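You operate a simulated robot arm through the tools that you are given. There is no shell and no other tool. Be economical: measure what you need, move in short steps, check, and stop when the job is done.

Carry out the task below with a simulated robot arm. There is one attempt and no reset: what you move stays moved.

TASK
On the dining table, set the red bowl inside the cream one.
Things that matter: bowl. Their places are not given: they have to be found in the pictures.

It is judged by the outcome, as a careful person would: the job done as asked, and still so three seconds after it is handed in. It fails if anything else is knocked over, pushed out of place, dropped, spilled or broken.

THE ROBOT
A 7-joint arm with a two-finger parallel gripper, fixed in place. Base frame: the origin is at the foot of the arm, x ahead of it, y to its left, z up; the work surface is at about z = 0. Lengths are in mm, angles in rad, forces in N, time in s.
With the tool pointing down near the work surface it reaches from about 220 to 580 mm from the base axis. Its first joint turns from -1.152 to 1.152 rad. Payload 2.5 kg.
Tool frame: the origin (TCP) lies between the finger pads and is the grasp point; the fingertips stand 23 mm ahead of it; z points along the fingers, y is the line along which they close. The gripper opens to 94 mm. The fingers are 38 mm wide and 10 mm thick; the gripper's body (54 by 96 mm) begins 39 mm behind the TCP.
Orientation is that of the tool frame in the base frame, as [roll, pitch, yaw] about the fixed x, y, z axes, in that order (R = Rz(yaw) Ry(pitch) Rx(roll)). With the fingers straight down and closing along the base's y, the tool's x points along the base's -x, its y along +y and its z along -z.

THE INTERFACE
- The arm moves only by the tool arm_command. Its argument "steps" is text: rows parted by semicolons, each of 7 numbers parted by spaces: the turn, a rotation vector about the tool's x, y, z in rad, then the shift along the tool's x, y, z in cm, then the opening in per cent of the stroke, from 0 (shut) to 100 (fully open). In form: rx ry rz tx ty tz hand; .... A call has 1 to 20 rows; each row is the pose to reach, as a shift and turn from the pose commanded when the call began, along the tool's axes at that moment. A row lasts 0.2 s, in which the tool goes at most 50 mm and 0.15 rad; a call with a longer step from one row to the next is refused whole, and so is a gripper value outside its range. A pose out of reach is approached as far as the arm can. The call stops where the force on the tool passes 40 N (or 10 N more than at its start, if that is more) or the arm is blocked; 0.2 s more then pass. The fingers move at their own pace (about 108 mm/s each) and stop on an object; they squeeze with about 45 N. The grip force told is the motor's: it shows also when the fingers shut on nothing. Time passes only in rows, and 0.2 s behind the last, so rows that repeat a pose let the fingers close. It gives the time, the measured TCP pose, the force on the tool (base axes), the opening and the grip force at its end, in the units of the frame above (readings bear some noise).
- Cameras (640 x 400 px; columns grow to the right, rows downward): "scene" is fixed at [126.1, -400, 543.2]; the picture's right is [0.85, -0.53, 0.00], its down [-0.35, -0.56, -0.75] and it looks along [0.40, 0.64, -0.66] (base axes); focal length 344 px, centre (320, 200). "wrist" rides on the gripper at [-39, 0, -44] in the tool frame; the picture's right is [0.00, -1.00, 0.00], its down [0.97, 0.00, -0.24] and it looks along [0.24, 0.00, 0.97] (tool axes); focal length 218 px, centre (320, 200).
- camera(camera): a new picture of that camera. No time passes.
- probe_pixels(camera, pixels): for up to 12 pixels [column, row] of the newest picture of that camera ("zoom" is the newest enlarged one), the place [x, y, z] in the base frame of the surface seen there, good to about 3 mm, but the place of the scene camera against the robot may be out by one fixed shift of up to 25 mm in any direction. No time passes.
- zoom(camera, box): a new picture of the part [left, top, right, bottom] of that camera's present view, enlarged. No time passes.
- sign_off(): hands the job in; it is judged then, once.

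Work in short steps. Measure before you move; look again where a grasp or a placing could have gone wrong, and mend it. You have 60 turns and 20 pictures in all, the two below and enlarged ones among them. Open the gripper and draw the arm clear of the work before you hand the job in, unless the task says otherwise; then end with one line.

The tools are called after "Emit:" by a JSON object that holds its "fn" and its "kwargs". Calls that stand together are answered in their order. arm_command: Moves the arm, as the interface text tells. Its arguments: {"type":"object","properties":{"steps":{"type":"string"}},"required":["steps"]} The other tools are called the same way: camera (camera) takes a picture; probe_pixels (camera, pixels) gives the place of the surface under pixels of a picture; zoom (camera, box) takes an enlarged picture of a part of a camera's view; sign_off () hands the job in.

At the start:

```text
time_s: 0.0
eef_pos: [440.5, -82.8, 284.0]
tcp_rot: [-3.14, -0.002, 3.141]
ft_force: [-0.3, -0.2, 1.1]
opening: 93.8
grip_force: 0.0
```

scene: 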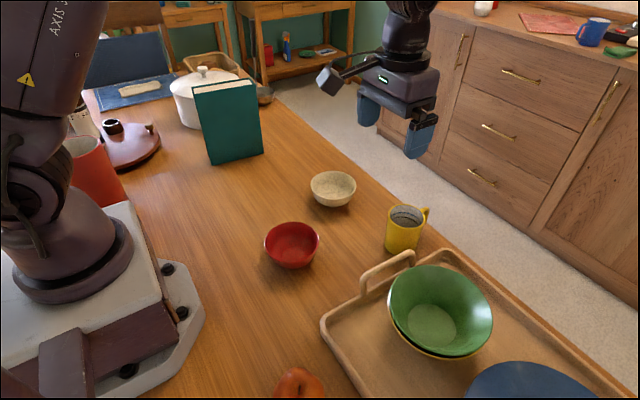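
wrist: 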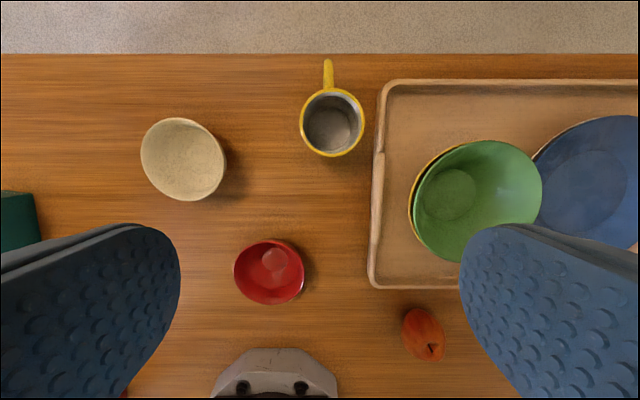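

The red bowl is at about (269,272) and the cream one at (183,159) in the wrist picture. I'll probe their rims and floors.

Emit:
{"fn": "probe_pixels", "kwargs": {"camera": "wrist", "pixels": [[236, 272], [301, 272], [268, 242], [268, 302], [274, 260], [143, 155], [224, 165], [178, 120], [185, 199], [180, 158], [240, 330], [330, 92]]}}

Emit:
{"fn": "zoom", "kwargs": {"camera": "wrist", "box": [120, 100, 340, 320]}}

Emit:
{"fn": "zoom", "kwargs": {"camera": "scene", "box": [240, 150, 380, 290]}}

```text
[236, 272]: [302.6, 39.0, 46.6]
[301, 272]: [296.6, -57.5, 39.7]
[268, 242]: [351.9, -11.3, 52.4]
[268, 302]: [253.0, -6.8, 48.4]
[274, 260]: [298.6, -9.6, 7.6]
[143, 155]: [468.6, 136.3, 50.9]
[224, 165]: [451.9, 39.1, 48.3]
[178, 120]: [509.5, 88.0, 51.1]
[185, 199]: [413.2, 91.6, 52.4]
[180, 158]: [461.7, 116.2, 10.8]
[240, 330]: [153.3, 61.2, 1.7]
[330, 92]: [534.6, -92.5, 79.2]
```

```text
1.82 times, centred on (230, 210) of wrist
```

zoom: 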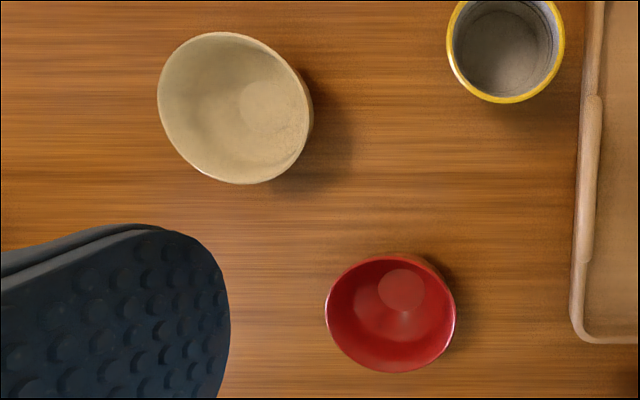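

```text
2.86 times, centred on (310, 220) of scene
```

zoom: 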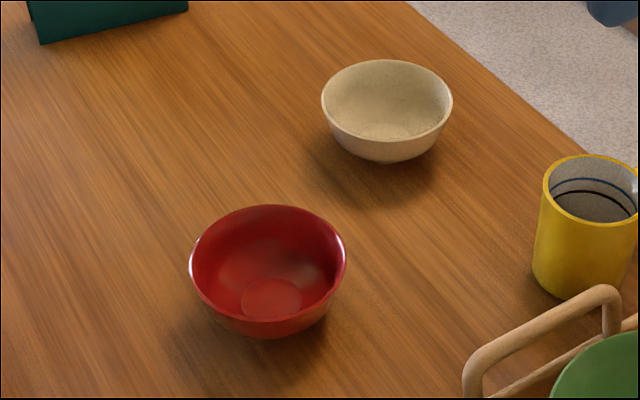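

The red bowl's centre is near (302,-9) and the cream one's near (461,89); both rims are about z 50 and about 98 mm across. I'll move over the red bowl for a closer look at its profile.

Emit:
{"fn": "arm_command", "kwargs": {"steps": "0 0 0 2.8 1.5 1.4 100; 0 0 0 5.6 3 2.8 100; 0 0 0 8.4 4.5 4.2 100; 0 0 0 11.2 6 5.6 100; 0 0 0 13.8 7.4 7 100; 0 0 0 13.8 7.4 7 100"}}

Emit:
{"fn": "camera", "kwargs": {"camera": "wrist"}}

```text
time_s: 1.4
eef_pos: [302.9, -9.6, 213.6]
tcp_rot: [-3.14, -0.002, -3.141]
ft_force: [1.1, 0.7, 0.2]
opening: 94.1
grip_force: 0.1
```

```text
15 pictures are left
```

wrist: 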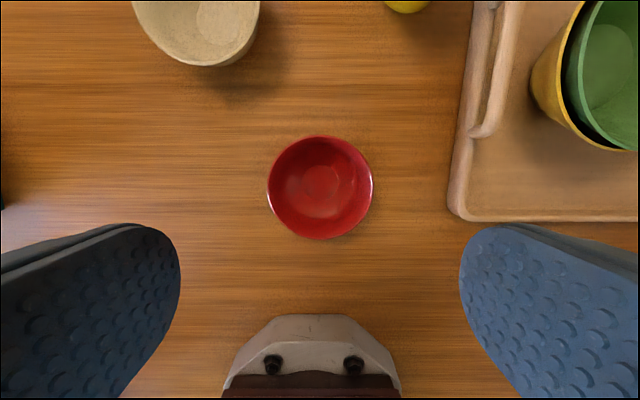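

Probing a cross-section of the red bowl along row 187, plus the front and back rim.

Emit:
{"fn": "probe_pixels", "kwargs": {"camera": "wrist", "pixels": [[269, 187], [274, 187], [280, 187], [290, 187], [300, 187], [320, 187], [340, 187], [352, 187], [362, 187], [370, 187], [320, 138], [320, 237]]}}

Emit:
{"fn": "zoom", "kwargs": {"camera": "scene", "box": [250, 160, 370, 280]}}

```text
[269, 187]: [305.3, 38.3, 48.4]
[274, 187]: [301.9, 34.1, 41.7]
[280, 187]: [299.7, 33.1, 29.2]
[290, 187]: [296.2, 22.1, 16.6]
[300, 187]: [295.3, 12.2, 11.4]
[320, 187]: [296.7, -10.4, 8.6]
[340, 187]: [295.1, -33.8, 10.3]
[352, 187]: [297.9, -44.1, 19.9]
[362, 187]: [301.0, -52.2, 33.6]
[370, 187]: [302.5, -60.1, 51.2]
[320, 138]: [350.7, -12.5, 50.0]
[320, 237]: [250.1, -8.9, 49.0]
```

```text
3.33 times, centred on (310, 220) of scene
```

zoom: 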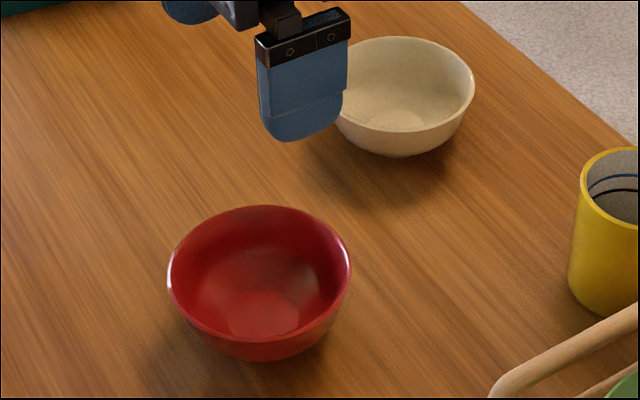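

Red bowl: centre about (300.5,-11), rim radius 49.5 at z 50, and the wall leans about 24° near the rim. I'll pinch the -y rim with the tool tilted 0.4 rad to match the wall, going first to a pre-grasp pose 80 mm back along the approach.

Emit:
{"fn": "arm_command", "kwargs": {"steps": "-0.1 0 0 0.05 -2.1 1 40; -0.2 0 0 0.1 -4.2 3 40; -0.3 0 0 0.2 -6.3 5.5 40; -0.4 0 0 0.25 -8.37 8 40; -0.4 0 0 0.25 -8.37 8.36 40; -0.4 0 0 0.25 -8.37 8.36 40"}}

Emit:
{"fn": "camera", "kwargs": {"camera": "wrist"}}

```text
time_s: 2.8
eef_pos: [298.4, -93.4, 127.7]
tcp_rot: [2.742, 0.0, -3.141]
ft_force: [-0.2, 0.1, -0.5]
opening: 37.6
grip_force: 0.0
```

```text
13 pictures are left
```

wrist: 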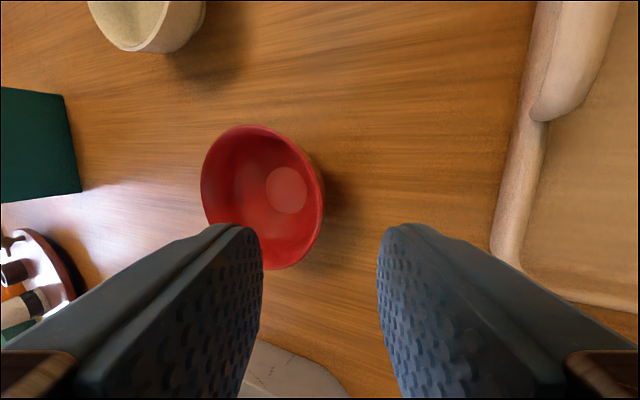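

The tilt is right and the red rim at (322,215) lies between the fingers. I'll descend along the approach axis.

Emit:
{"fn": "arm_command", "kwargs": {"steps": "0 0 0 -0.2 0.1 2.5 40; 0 0 0 -0.2 0.1 5 40; 0 0 0 -0.2 0.1 6.5 40; 0 0 0 -0.2 0.1 7.75 40; 0 0 0 -0.2 0.1 7.75 40"}}

Emit:
{"fn": "camera", "kwargs": {"camera": "wrist"}}

Emit:
{"fn": "zoom", "kwargs": {"camera": "scene", "box": [220, 160, 380, 320]}}

```text
time_s: 4.0
eef_pos: [300.6, -62.3, 60.3]
tcp_rot: [2.741, 0.001, -3.14]
ft_force: [-0.2, 0.0, -0.6]
opening: 37.5
grip_force: 0.0
```

```text
12 pictures are left
```

wrist: 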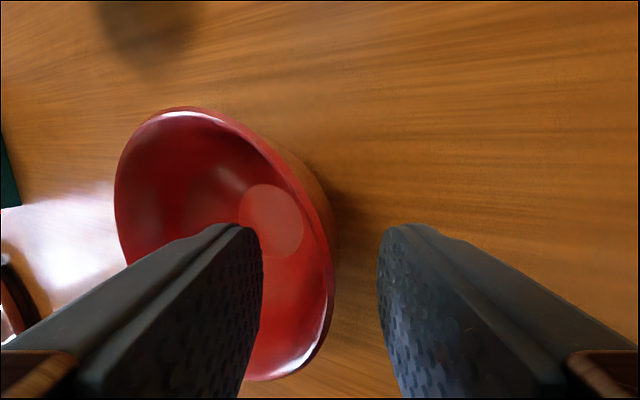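

```text
2.50 times, centred on (300, 240) of scene
```

zoom: 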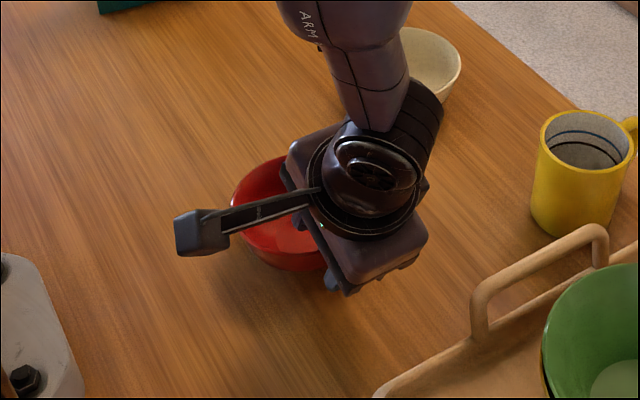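

The rim at (333,250) is centred between the pads with no contact. I'll go 3 mm deeper and close.

Emit:
{"fn": "arm_command", "kwargs": {"steps": "0 0 0 0 -0.1 0.3 40; 0 0 0 0 -0.1 0.3 15; 0 0 0 0 -0.1 0.3 5; 0 0 0 0 -0.1 0.3 0; 0 0 0 0 -0.1 0.3 0; 0 0 0 0 -0.1 0.3 0"}}

Emit:
{"fn": "camera", "kwargs": {"camera": "wrist"}}

```text
time_s: 5.4
eef_pos: [300.7, -61.0, 56.9]
tcp_rot: [2.741, 0.001, -3.14]
ft_force: [-0.4, 3.4, 11.8]
opening: 9.3
grip_force: 45.2
```

```text
10 pictures are left
```

wrist: 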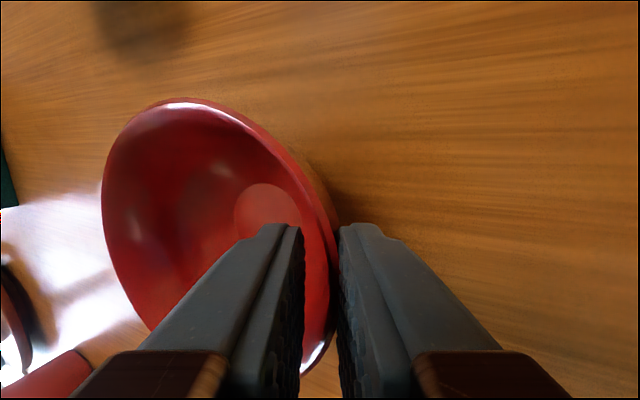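

The bowl is gripped (opening 9.3, grip force 45 N). I'll lift it straight up 90 mm and look.

Emit:
{"fn": "arm_command", "kwargs": {"steps": "0 0 0 0 0.2 -0.46 0; 0 0 0 0 0.78 -1.84 0; 0 0 0 0 1.56 -3.68 0; 0 0 0 0 2.5 -6 0; 0 0 0 0 3.5 -8.29 0; 0 0 0 0 3.5 -8.29 0; 0 0 0 0 3.5 -8.29 0"}}

Emit:
{"fn": "zoom", "kwargs": {"camera": "scene", "box": [200, 80, 420, 300]}}

Emit:
{"fn": "camera", "kwargs": {"camera": "wrist"}}

```text
time_s: 7.0
eef_pos: [302.1, -59.1, 144.7]
tcp_rot: [2.743, 0.001, -3.141]
ft_force: [0.4, 0.0, -1.8]
opening: 9.0
grip_force: 45.3
```

```text
1.82 times, centred on (310, 190) of scene
```

zoom: 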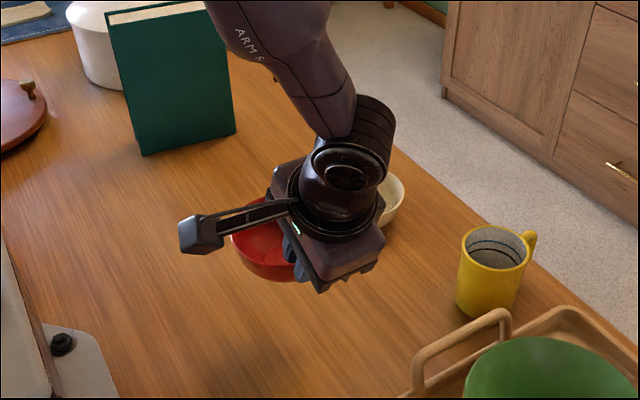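

```text
8 pictures are left
```

wrist: 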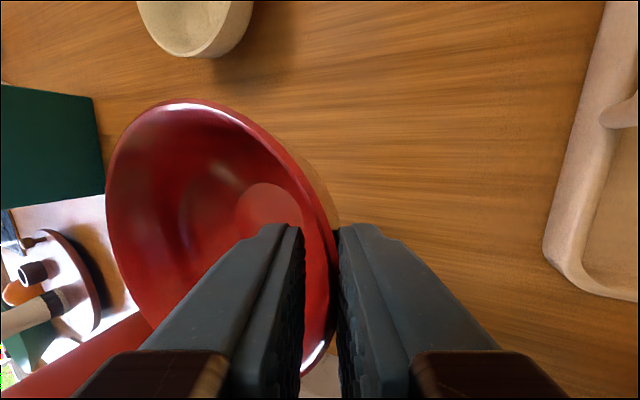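

It's held. I'll probe points on its rim to find its tilt and centre relative to the tool, and the cream rim.

Emit:
{"fn": "probe_pixels", "kwargs": {"camera": "wrist", "pixels": [[109, 190], [112, 220], [125, 142], [185, 103], [240, 122], [285, 160], [310, 195], [312, 355], [145, 310], [265, 205], [200, 52], [245, 20]]}}

```text
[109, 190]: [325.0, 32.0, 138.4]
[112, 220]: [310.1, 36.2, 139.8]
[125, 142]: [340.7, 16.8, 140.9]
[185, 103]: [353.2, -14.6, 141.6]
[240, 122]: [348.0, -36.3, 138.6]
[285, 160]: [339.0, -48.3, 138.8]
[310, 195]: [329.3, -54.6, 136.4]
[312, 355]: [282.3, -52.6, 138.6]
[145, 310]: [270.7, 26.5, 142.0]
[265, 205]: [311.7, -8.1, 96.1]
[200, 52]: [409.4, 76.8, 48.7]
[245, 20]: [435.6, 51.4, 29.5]
```

The bowl hangs level, with its centre offset from the TCP by about (+1,+46.6) and its rim 5 mm below it. I'll shift +x and up to see the whole cream bowl with the wrist camera.

Emit:
{"fn": "arm_command", "kwargs": {"steps": "0 0 0 -1.5 0.4 -0.9 0; 0 0 0 -3 0.8 -1.8 0; 0 0 0 -4.5 1.17 -2.76 0; 0 0 0 -4.5 1.17 -2.76 0; 0 0 0 -4.5 1.17 -2.76 0"}}

Emit:
{"fn": "camera", "kwargs": {"camera": "wrist"}}

```text
time_s: 8.2
eef_pos: [347.9, -60.0, 177.0]
tcp_rot: [2.742, 0.0, -3.141]
ft_force: [-0.6, -0.7, -1.2]
opening: 9.1
grip_force: 45.3
```

```text
7 pictures are left
```

wrist: 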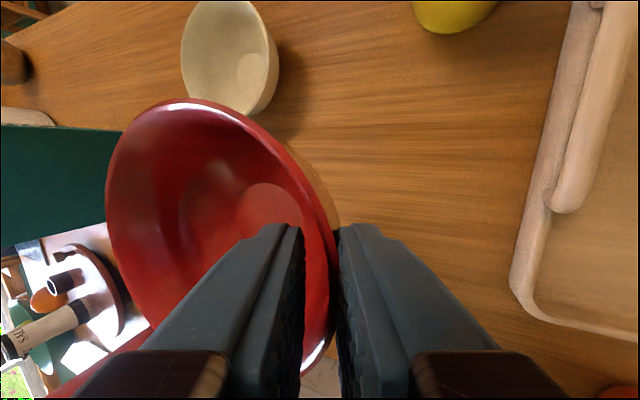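

Emit:
{"fn": "probe_pixels", "kwargs": {"camera": "wrist", "pixels": [[183, 45], [182, 65], [186, 85], [196, 8], [205, 3], [240, 3], [250, 14], [260, 35], [267, 60], [264, 85], [245, 111], [230, 105]]}}

Emit:
{"fn": "probe_pixels", "kwargs": {"camera": "wrist", "pixels": [[109, 190], [125, 142], [185, 103], [240, 122], [285, 160], [310, 195], [145, 310], [252, 70], [215, 50], [195, 60], [30, 135], [115, 135]]}}

```text
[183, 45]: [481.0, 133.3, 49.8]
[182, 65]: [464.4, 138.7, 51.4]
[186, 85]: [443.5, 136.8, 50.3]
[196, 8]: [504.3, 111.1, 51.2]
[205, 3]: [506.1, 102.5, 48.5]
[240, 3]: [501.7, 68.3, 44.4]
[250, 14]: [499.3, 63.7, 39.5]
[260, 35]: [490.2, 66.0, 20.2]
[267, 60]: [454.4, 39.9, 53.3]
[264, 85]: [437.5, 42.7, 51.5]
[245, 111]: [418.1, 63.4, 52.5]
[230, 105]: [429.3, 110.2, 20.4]
```

```text
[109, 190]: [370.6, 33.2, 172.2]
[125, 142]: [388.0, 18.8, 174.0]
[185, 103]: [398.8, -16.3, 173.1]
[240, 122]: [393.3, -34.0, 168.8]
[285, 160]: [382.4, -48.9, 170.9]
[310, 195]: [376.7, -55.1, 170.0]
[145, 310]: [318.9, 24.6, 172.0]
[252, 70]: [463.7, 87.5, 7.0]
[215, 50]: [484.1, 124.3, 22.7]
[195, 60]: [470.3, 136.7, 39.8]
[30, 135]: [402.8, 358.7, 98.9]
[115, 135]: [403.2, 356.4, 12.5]
```

The cream bowl's centre is about (460,89) with R 50 and rim z 51. The red centre offset from the TCP is about (+1.3,+47), so the TCP target is (458.7,42); I'll go over it with the red bowl's base still about 20 mm above the cream rim.

Emit:
{"fn": "arm_command", "kwargs": {"steps": "0 0 0 -2.2 1.88 0.8 0; 0 0 0 -4.4 3.76 1.59 0; 0 0 0 -6.6 5.63 2.38 0; 0 0 0 -8.9 7.51 3.18 0; 0 0 0 -11.08 9.39 3.97 0; 0 0 0 -11.08 8.5 6.1 0; 0 0 0 -11.08 7.56 8.3 0; 0 0 0 -11.08 7.56 8.3 0; 0 0 0 -11.08 7.56 8.3 0"}}

Emit:
{"fn": "zoom", "kwargs": {"camera": "scene", "box": [240, 80, 440, 280]}}

```text
time_s: 10.2
eef_pos: [458.6, 39.4, 126.9]
tcp_rot: [2.742, 0.001, -3.141]
ft_force: [0.0, 0.5, -1.5]
opening: 9.4
grip_force: 44.9
```

```text
2.00 times, centred on (340, 180) of scene
```

zoom: 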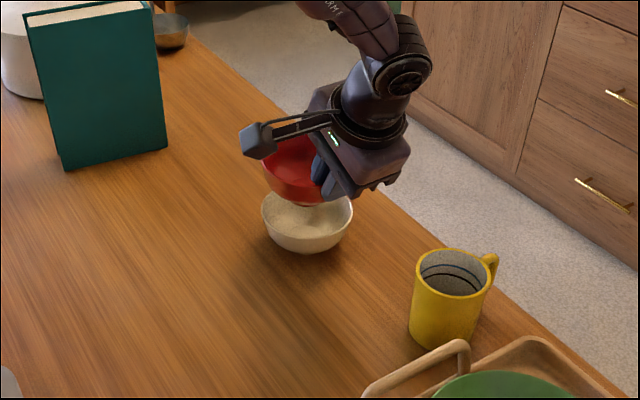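

Aligned over the cream bowl, with y 2.6 mm short. I'll correct that and lower slowly by about 50 mm.

Emit:
{"fn": "arm_command", "kwargs": {"steps": "0 0 0 0 0.24 0.1 0; 0 0 0 0 -0.15 1.02 0; 0 0 0 0 -0.54 1.94 0; 0 0 0 0 -0.93 2.86 0; 0 0 0 0 -1.2 3.5 0; 0 0 0 0 -1.43 4.06 0; 0 0 0 0 -1.6 4.45 0; 0 0 0 0 -1.74 4.8 0; 0 0 0 0 -1.74 4.8 0; 0 0 0 0 -1.74 4.8 0"}}

Emit:
{"fn": "camera", "kwargs": {"camera": "wrist"}}

Emit:
{"fn": "zoom", "kwargs": {"camera": "scene", "box": [280, 120, 400, 240]}}

```text
time_s: 12.4
eef_pos: [456.6, 41.4, 78.9]
tcp_rot: [2.741, 0.001, 3.141]
ft_force: [0.4, 0.0, -1.0]
opening: 8.9
grip_force: 44.5
```

```text
5 pictures are left
```

wrist: 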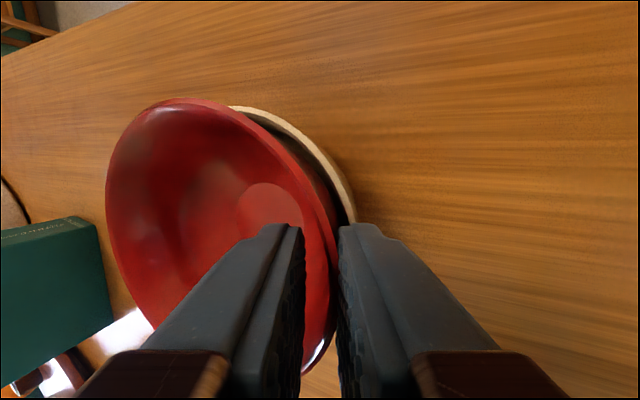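

```text
3.33 times, centred on (340, 180) of scene
```

zoom: 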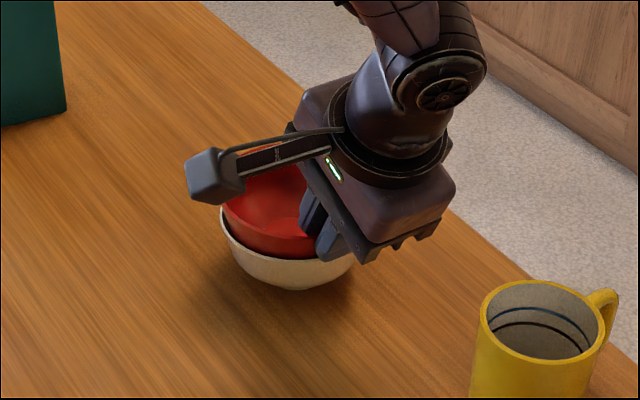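

No contact yet; the red bowl is inside the cream rim, with its own rim at about z 73.6. I'll lower about 5 mm more and watch the force.

Emit:
{"fn": "arm_command", "kwargs": {"steps": "0 0 0 -0.2 -0.04 0.09 0; 0 0 0 -0.2 -0.12 0.28 0; 0 0 0 -0.2 -0.19 0.46 0; 0 0 0 -0.2 -0.19 0.46 0"}}

```text
time_s: 13.4
eef_pos: [459.9, 43.3, 75.7]
tcp_rot: [2.743, 0.003, 3.141]
ft_force: [-10.8, -10.3, 36.4]
opening: 9.2
grip_force: 45.1
```

Contact gave 36 N upward, with sideways components in -x and -y. I'll back up 3 mm and look.

Emit:
{"fn": "arm_command", "kwargs": {"steps": "0 0 0 0.1 0.04 -0.14 0; 0 0 0 0.2 0.06 -0.32 0; 0 0 0 0.2 0.06 -0.32 0"}}

Emit:
{"fn": "camera", "kwargs": {"camera": "wrist"}}

```text
time_s: 14.2
eef_pos: [455.9, 43.9, 75.7]
tcp_rot: [2.742, -0.002, -3.14]
ft_force: [1.0, 1.6, 0.6]
opening: 9.1
grip_force: 44.9
```

```text
3 pictures are left
```

wrist: 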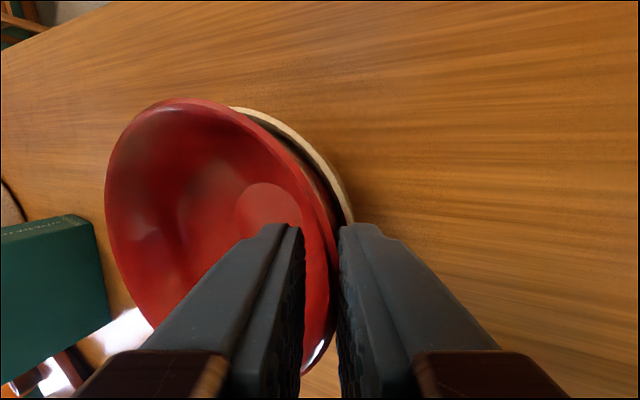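

Contact is released. I'll probe both rims for their present relative positions.

Emit:
{"fn": "probe_pixels", "kwargs": {"camera": "wrist", "pixels": [[109, 190], [125, 142], [185, 103], [240, 122], [285, 160], [310, 195], [145, 310], [255, 112], [285, 125], [310, 147], [330, 172], [342, 195]]}}

```text
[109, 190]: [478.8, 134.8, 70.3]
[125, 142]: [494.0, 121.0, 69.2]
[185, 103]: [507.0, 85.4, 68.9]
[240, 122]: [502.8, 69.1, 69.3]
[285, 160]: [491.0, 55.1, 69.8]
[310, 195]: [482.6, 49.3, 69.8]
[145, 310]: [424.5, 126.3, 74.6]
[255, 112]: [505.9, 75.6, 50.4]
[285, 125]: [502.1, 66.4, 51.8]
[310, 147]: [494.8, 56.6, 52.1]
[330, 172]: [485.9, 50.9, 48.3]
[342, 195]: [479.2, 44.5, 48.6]
```

The fingertip touched the cream rim while the red rim was still about 19 mm above it. To shorten the drop, I'll tilt the far side down 0.1 rad so it settles in first, nudging +2 mm in x to centre.

Emit:
{"fn": "arm_command", "kwargs": {"steps": "0.03 0 0 -0.1 0 0 0; 0.06 0 0 -0.2 0 0 0; 0.1 0 0 -0.2 0 0 0; 0.1 0 0 -0.2 0 0 0; 0.1 0 0 -0.2 0 0 0"}}

```text
time_s: 15.4
eef_pos: [459.2, 43.5, 78.3]
tcp_rot: [2.842, 0.002, -3.141]
ft_force: [-5.2, 4.7, 19.5]
opening: 9.7
grip_force: 45.2
```

The far side has touched (20 N, with some -x push). I'll relax the x nudge and look at the force again.

Emit:
{"fn": "arm_command", "kwargs": {"steps": "0 0 0 0.1 0 0 0; 0 0 0 0.2 0 0 0; 0 0 0 0.2 0 0 0"}}

Emit:
{"fn": "probe_pixels", "kwargs": {"camera": "wrist", "pixels": [[109, 190], [125, 142], [185, 103], [240, 122], [285, 160], [310, 195], [145, 310], [255, 112], [285, 125], [310, 147], [330, 172], [342, 195]]}}

```text
time_s: 16.2
eef_pos: [458.0, 43.7, 75.9]
tcp_rot: [2.842, 0.001, 3.14]
ft_force: [4.2, 5.1, 11.8]
opening: 10.0
grip_force: 45.2
```

```text
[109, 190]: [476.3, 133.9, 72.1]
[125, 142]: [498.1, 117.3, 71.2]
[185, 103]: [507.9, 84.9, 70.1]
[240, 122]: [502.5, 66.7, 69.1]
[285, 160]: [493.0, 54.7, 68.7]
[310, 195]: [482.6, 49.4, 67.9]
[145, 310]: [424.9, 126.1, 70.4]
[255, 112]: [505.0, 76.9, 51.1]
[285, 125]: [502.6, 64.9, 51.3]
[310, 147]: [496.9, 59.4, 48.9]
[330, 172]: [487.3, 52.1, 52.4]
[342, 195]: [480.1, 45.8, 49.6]
```

Light contact now (12 N). I'll take a fresh wrist view to judge the seating before release.

Emit:
{"fn": "camera", "kwargs": {"camera": "wrist"}}

Emit:
{"fn": "probe_pixels", "kwargs": {"camera": "wrist", "pixels": [[109, 190], [125, 142], [185, 103], [240, 122], [285, 160], [310, 195], [145, 310], [255, 112], [285, 125], [310, 147], [330, 172], [342, 195]]}}

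```text
2 pictures are left
```

wrist: 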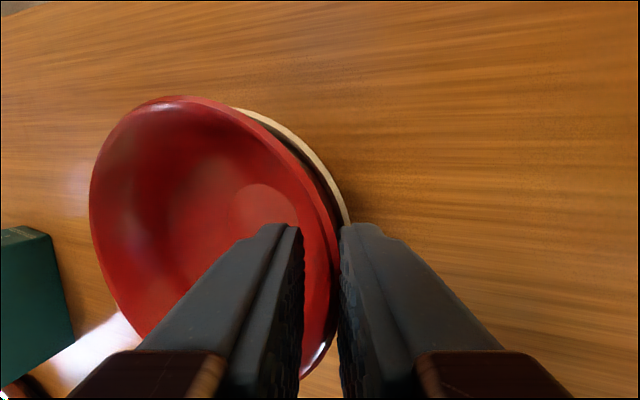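

```text
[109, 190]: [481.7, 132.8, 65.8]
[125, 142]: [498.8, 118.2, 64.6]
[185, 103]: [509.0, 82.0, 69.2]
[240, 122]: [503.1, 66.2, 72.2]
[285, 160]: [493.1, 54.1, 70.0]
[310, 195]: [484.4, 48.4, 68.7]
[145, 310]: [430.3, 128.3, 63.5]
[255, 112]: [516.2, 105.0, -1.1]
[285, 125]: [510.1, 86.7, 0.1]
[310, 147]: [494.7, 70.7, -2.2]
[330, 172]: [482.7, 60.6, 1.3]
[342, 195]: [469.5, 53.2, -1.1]
```

The red bowl sits concentric, far rim at about z 65 and near rim about 70, in light contact. I'll relieve it by 1 mm and open the fingers gradually.

Emit:
{"fn": "arm_command", "kwargs": {"steps": "0 0 0 0 0.03 -0.1 0; 0 0 0 0 0.03 -0.1 12; 0 0 0 0 0.03 -0.1 16; 0 0 0 0 0.03 -0.1 22; 0 0 0 0 0.03 -0.1 28; 0 0 0 0 0.03 -0.1 28; 0 0 0 0 0.03 -0.1 28"}}

```text
time_s: 17.8
eef_pos: [457.7, 42.7, 77.7]
tcp_rot: [2.84, 0.001, -3.141]
ft_force: [-0.2, 0.3, 0.5]
opening: 26.2
grip_force: 0.0
```

Released with no residual force. I'll back out along the tool axis.

Emit:
{"fn": "arm_command", "kwargs": {"steps": "0 0 0 0 0 -1 28; 0 0 0 0 0 -2.5 28; 0 0 0 0 0 -5 28; 0 0 0 0 0 -9 28; 0 0 0 0 0 -13 28; 0 0 0 0 -3 -14 28; 0 0 0 0 -6 -14 28; 0 0 0 0 -6 -14 28"}}

Emit:
{"fn": "zoom", "kwargs": {"camera": "scene", "box": [250, 110, 430, 290]}}

```text
time_s: 19.6
eef_pos: [456.6, -55.7, 193.0]
tcp_rot: [2.841, 0.0, -3.14]
ft_force: [-0.1, 0.7, 0.5]
opening: 26.4
grip_force: 0.0
```

```text
2.22 times, centred on (340, 200) of scene
```

zoom: 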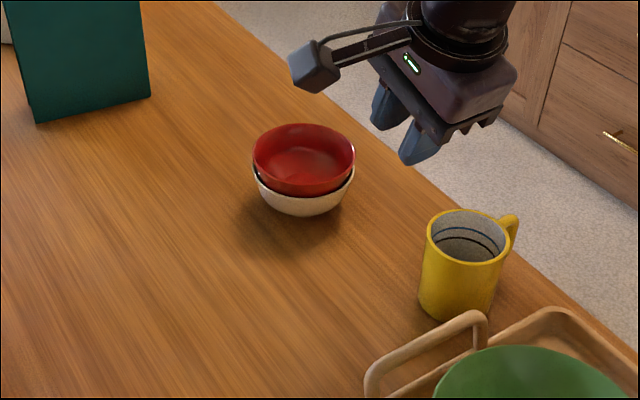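

The red bowl rests inside the cream one. I'll check the rim heights for level seating.

Emit:
{"fn": "probe_pixels", "kwargs": {"camera": "zoom", "pixels": [[255, 158], [353, 155], [303, 125], [300, 194], [265, 140], [340, 135], [270, 182], [338, 180], [300, 165], [300, 199], [350, 178], [257, 178]]}}

```text
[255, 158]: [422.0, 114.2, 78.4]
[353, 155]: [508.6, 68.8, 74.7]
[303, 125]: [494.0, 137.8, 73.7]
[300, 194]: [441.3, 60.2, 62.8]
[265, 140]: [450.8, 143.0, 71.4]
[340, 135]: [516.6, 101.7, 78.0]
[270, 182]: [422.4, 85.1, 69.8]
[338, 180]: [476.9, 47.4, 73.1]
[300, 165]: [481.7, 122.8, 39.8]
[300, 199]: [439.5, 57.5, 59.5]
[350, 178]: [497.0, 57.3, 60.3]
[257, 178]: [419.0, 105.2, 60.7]
```

The red rim is level within noise (about 14 mm above the cream rim, all round) and centred, nothing else has moved, and the gripper is open and clear. Handing in.

Emit:
{"fn": "sign_off", "kwargs": {}}

```text
The job is handed in.
```

The red bowl is resting level inside the cream bowl, its rim about 14 mm above the cream one, and the arm is clear with the gripper open.
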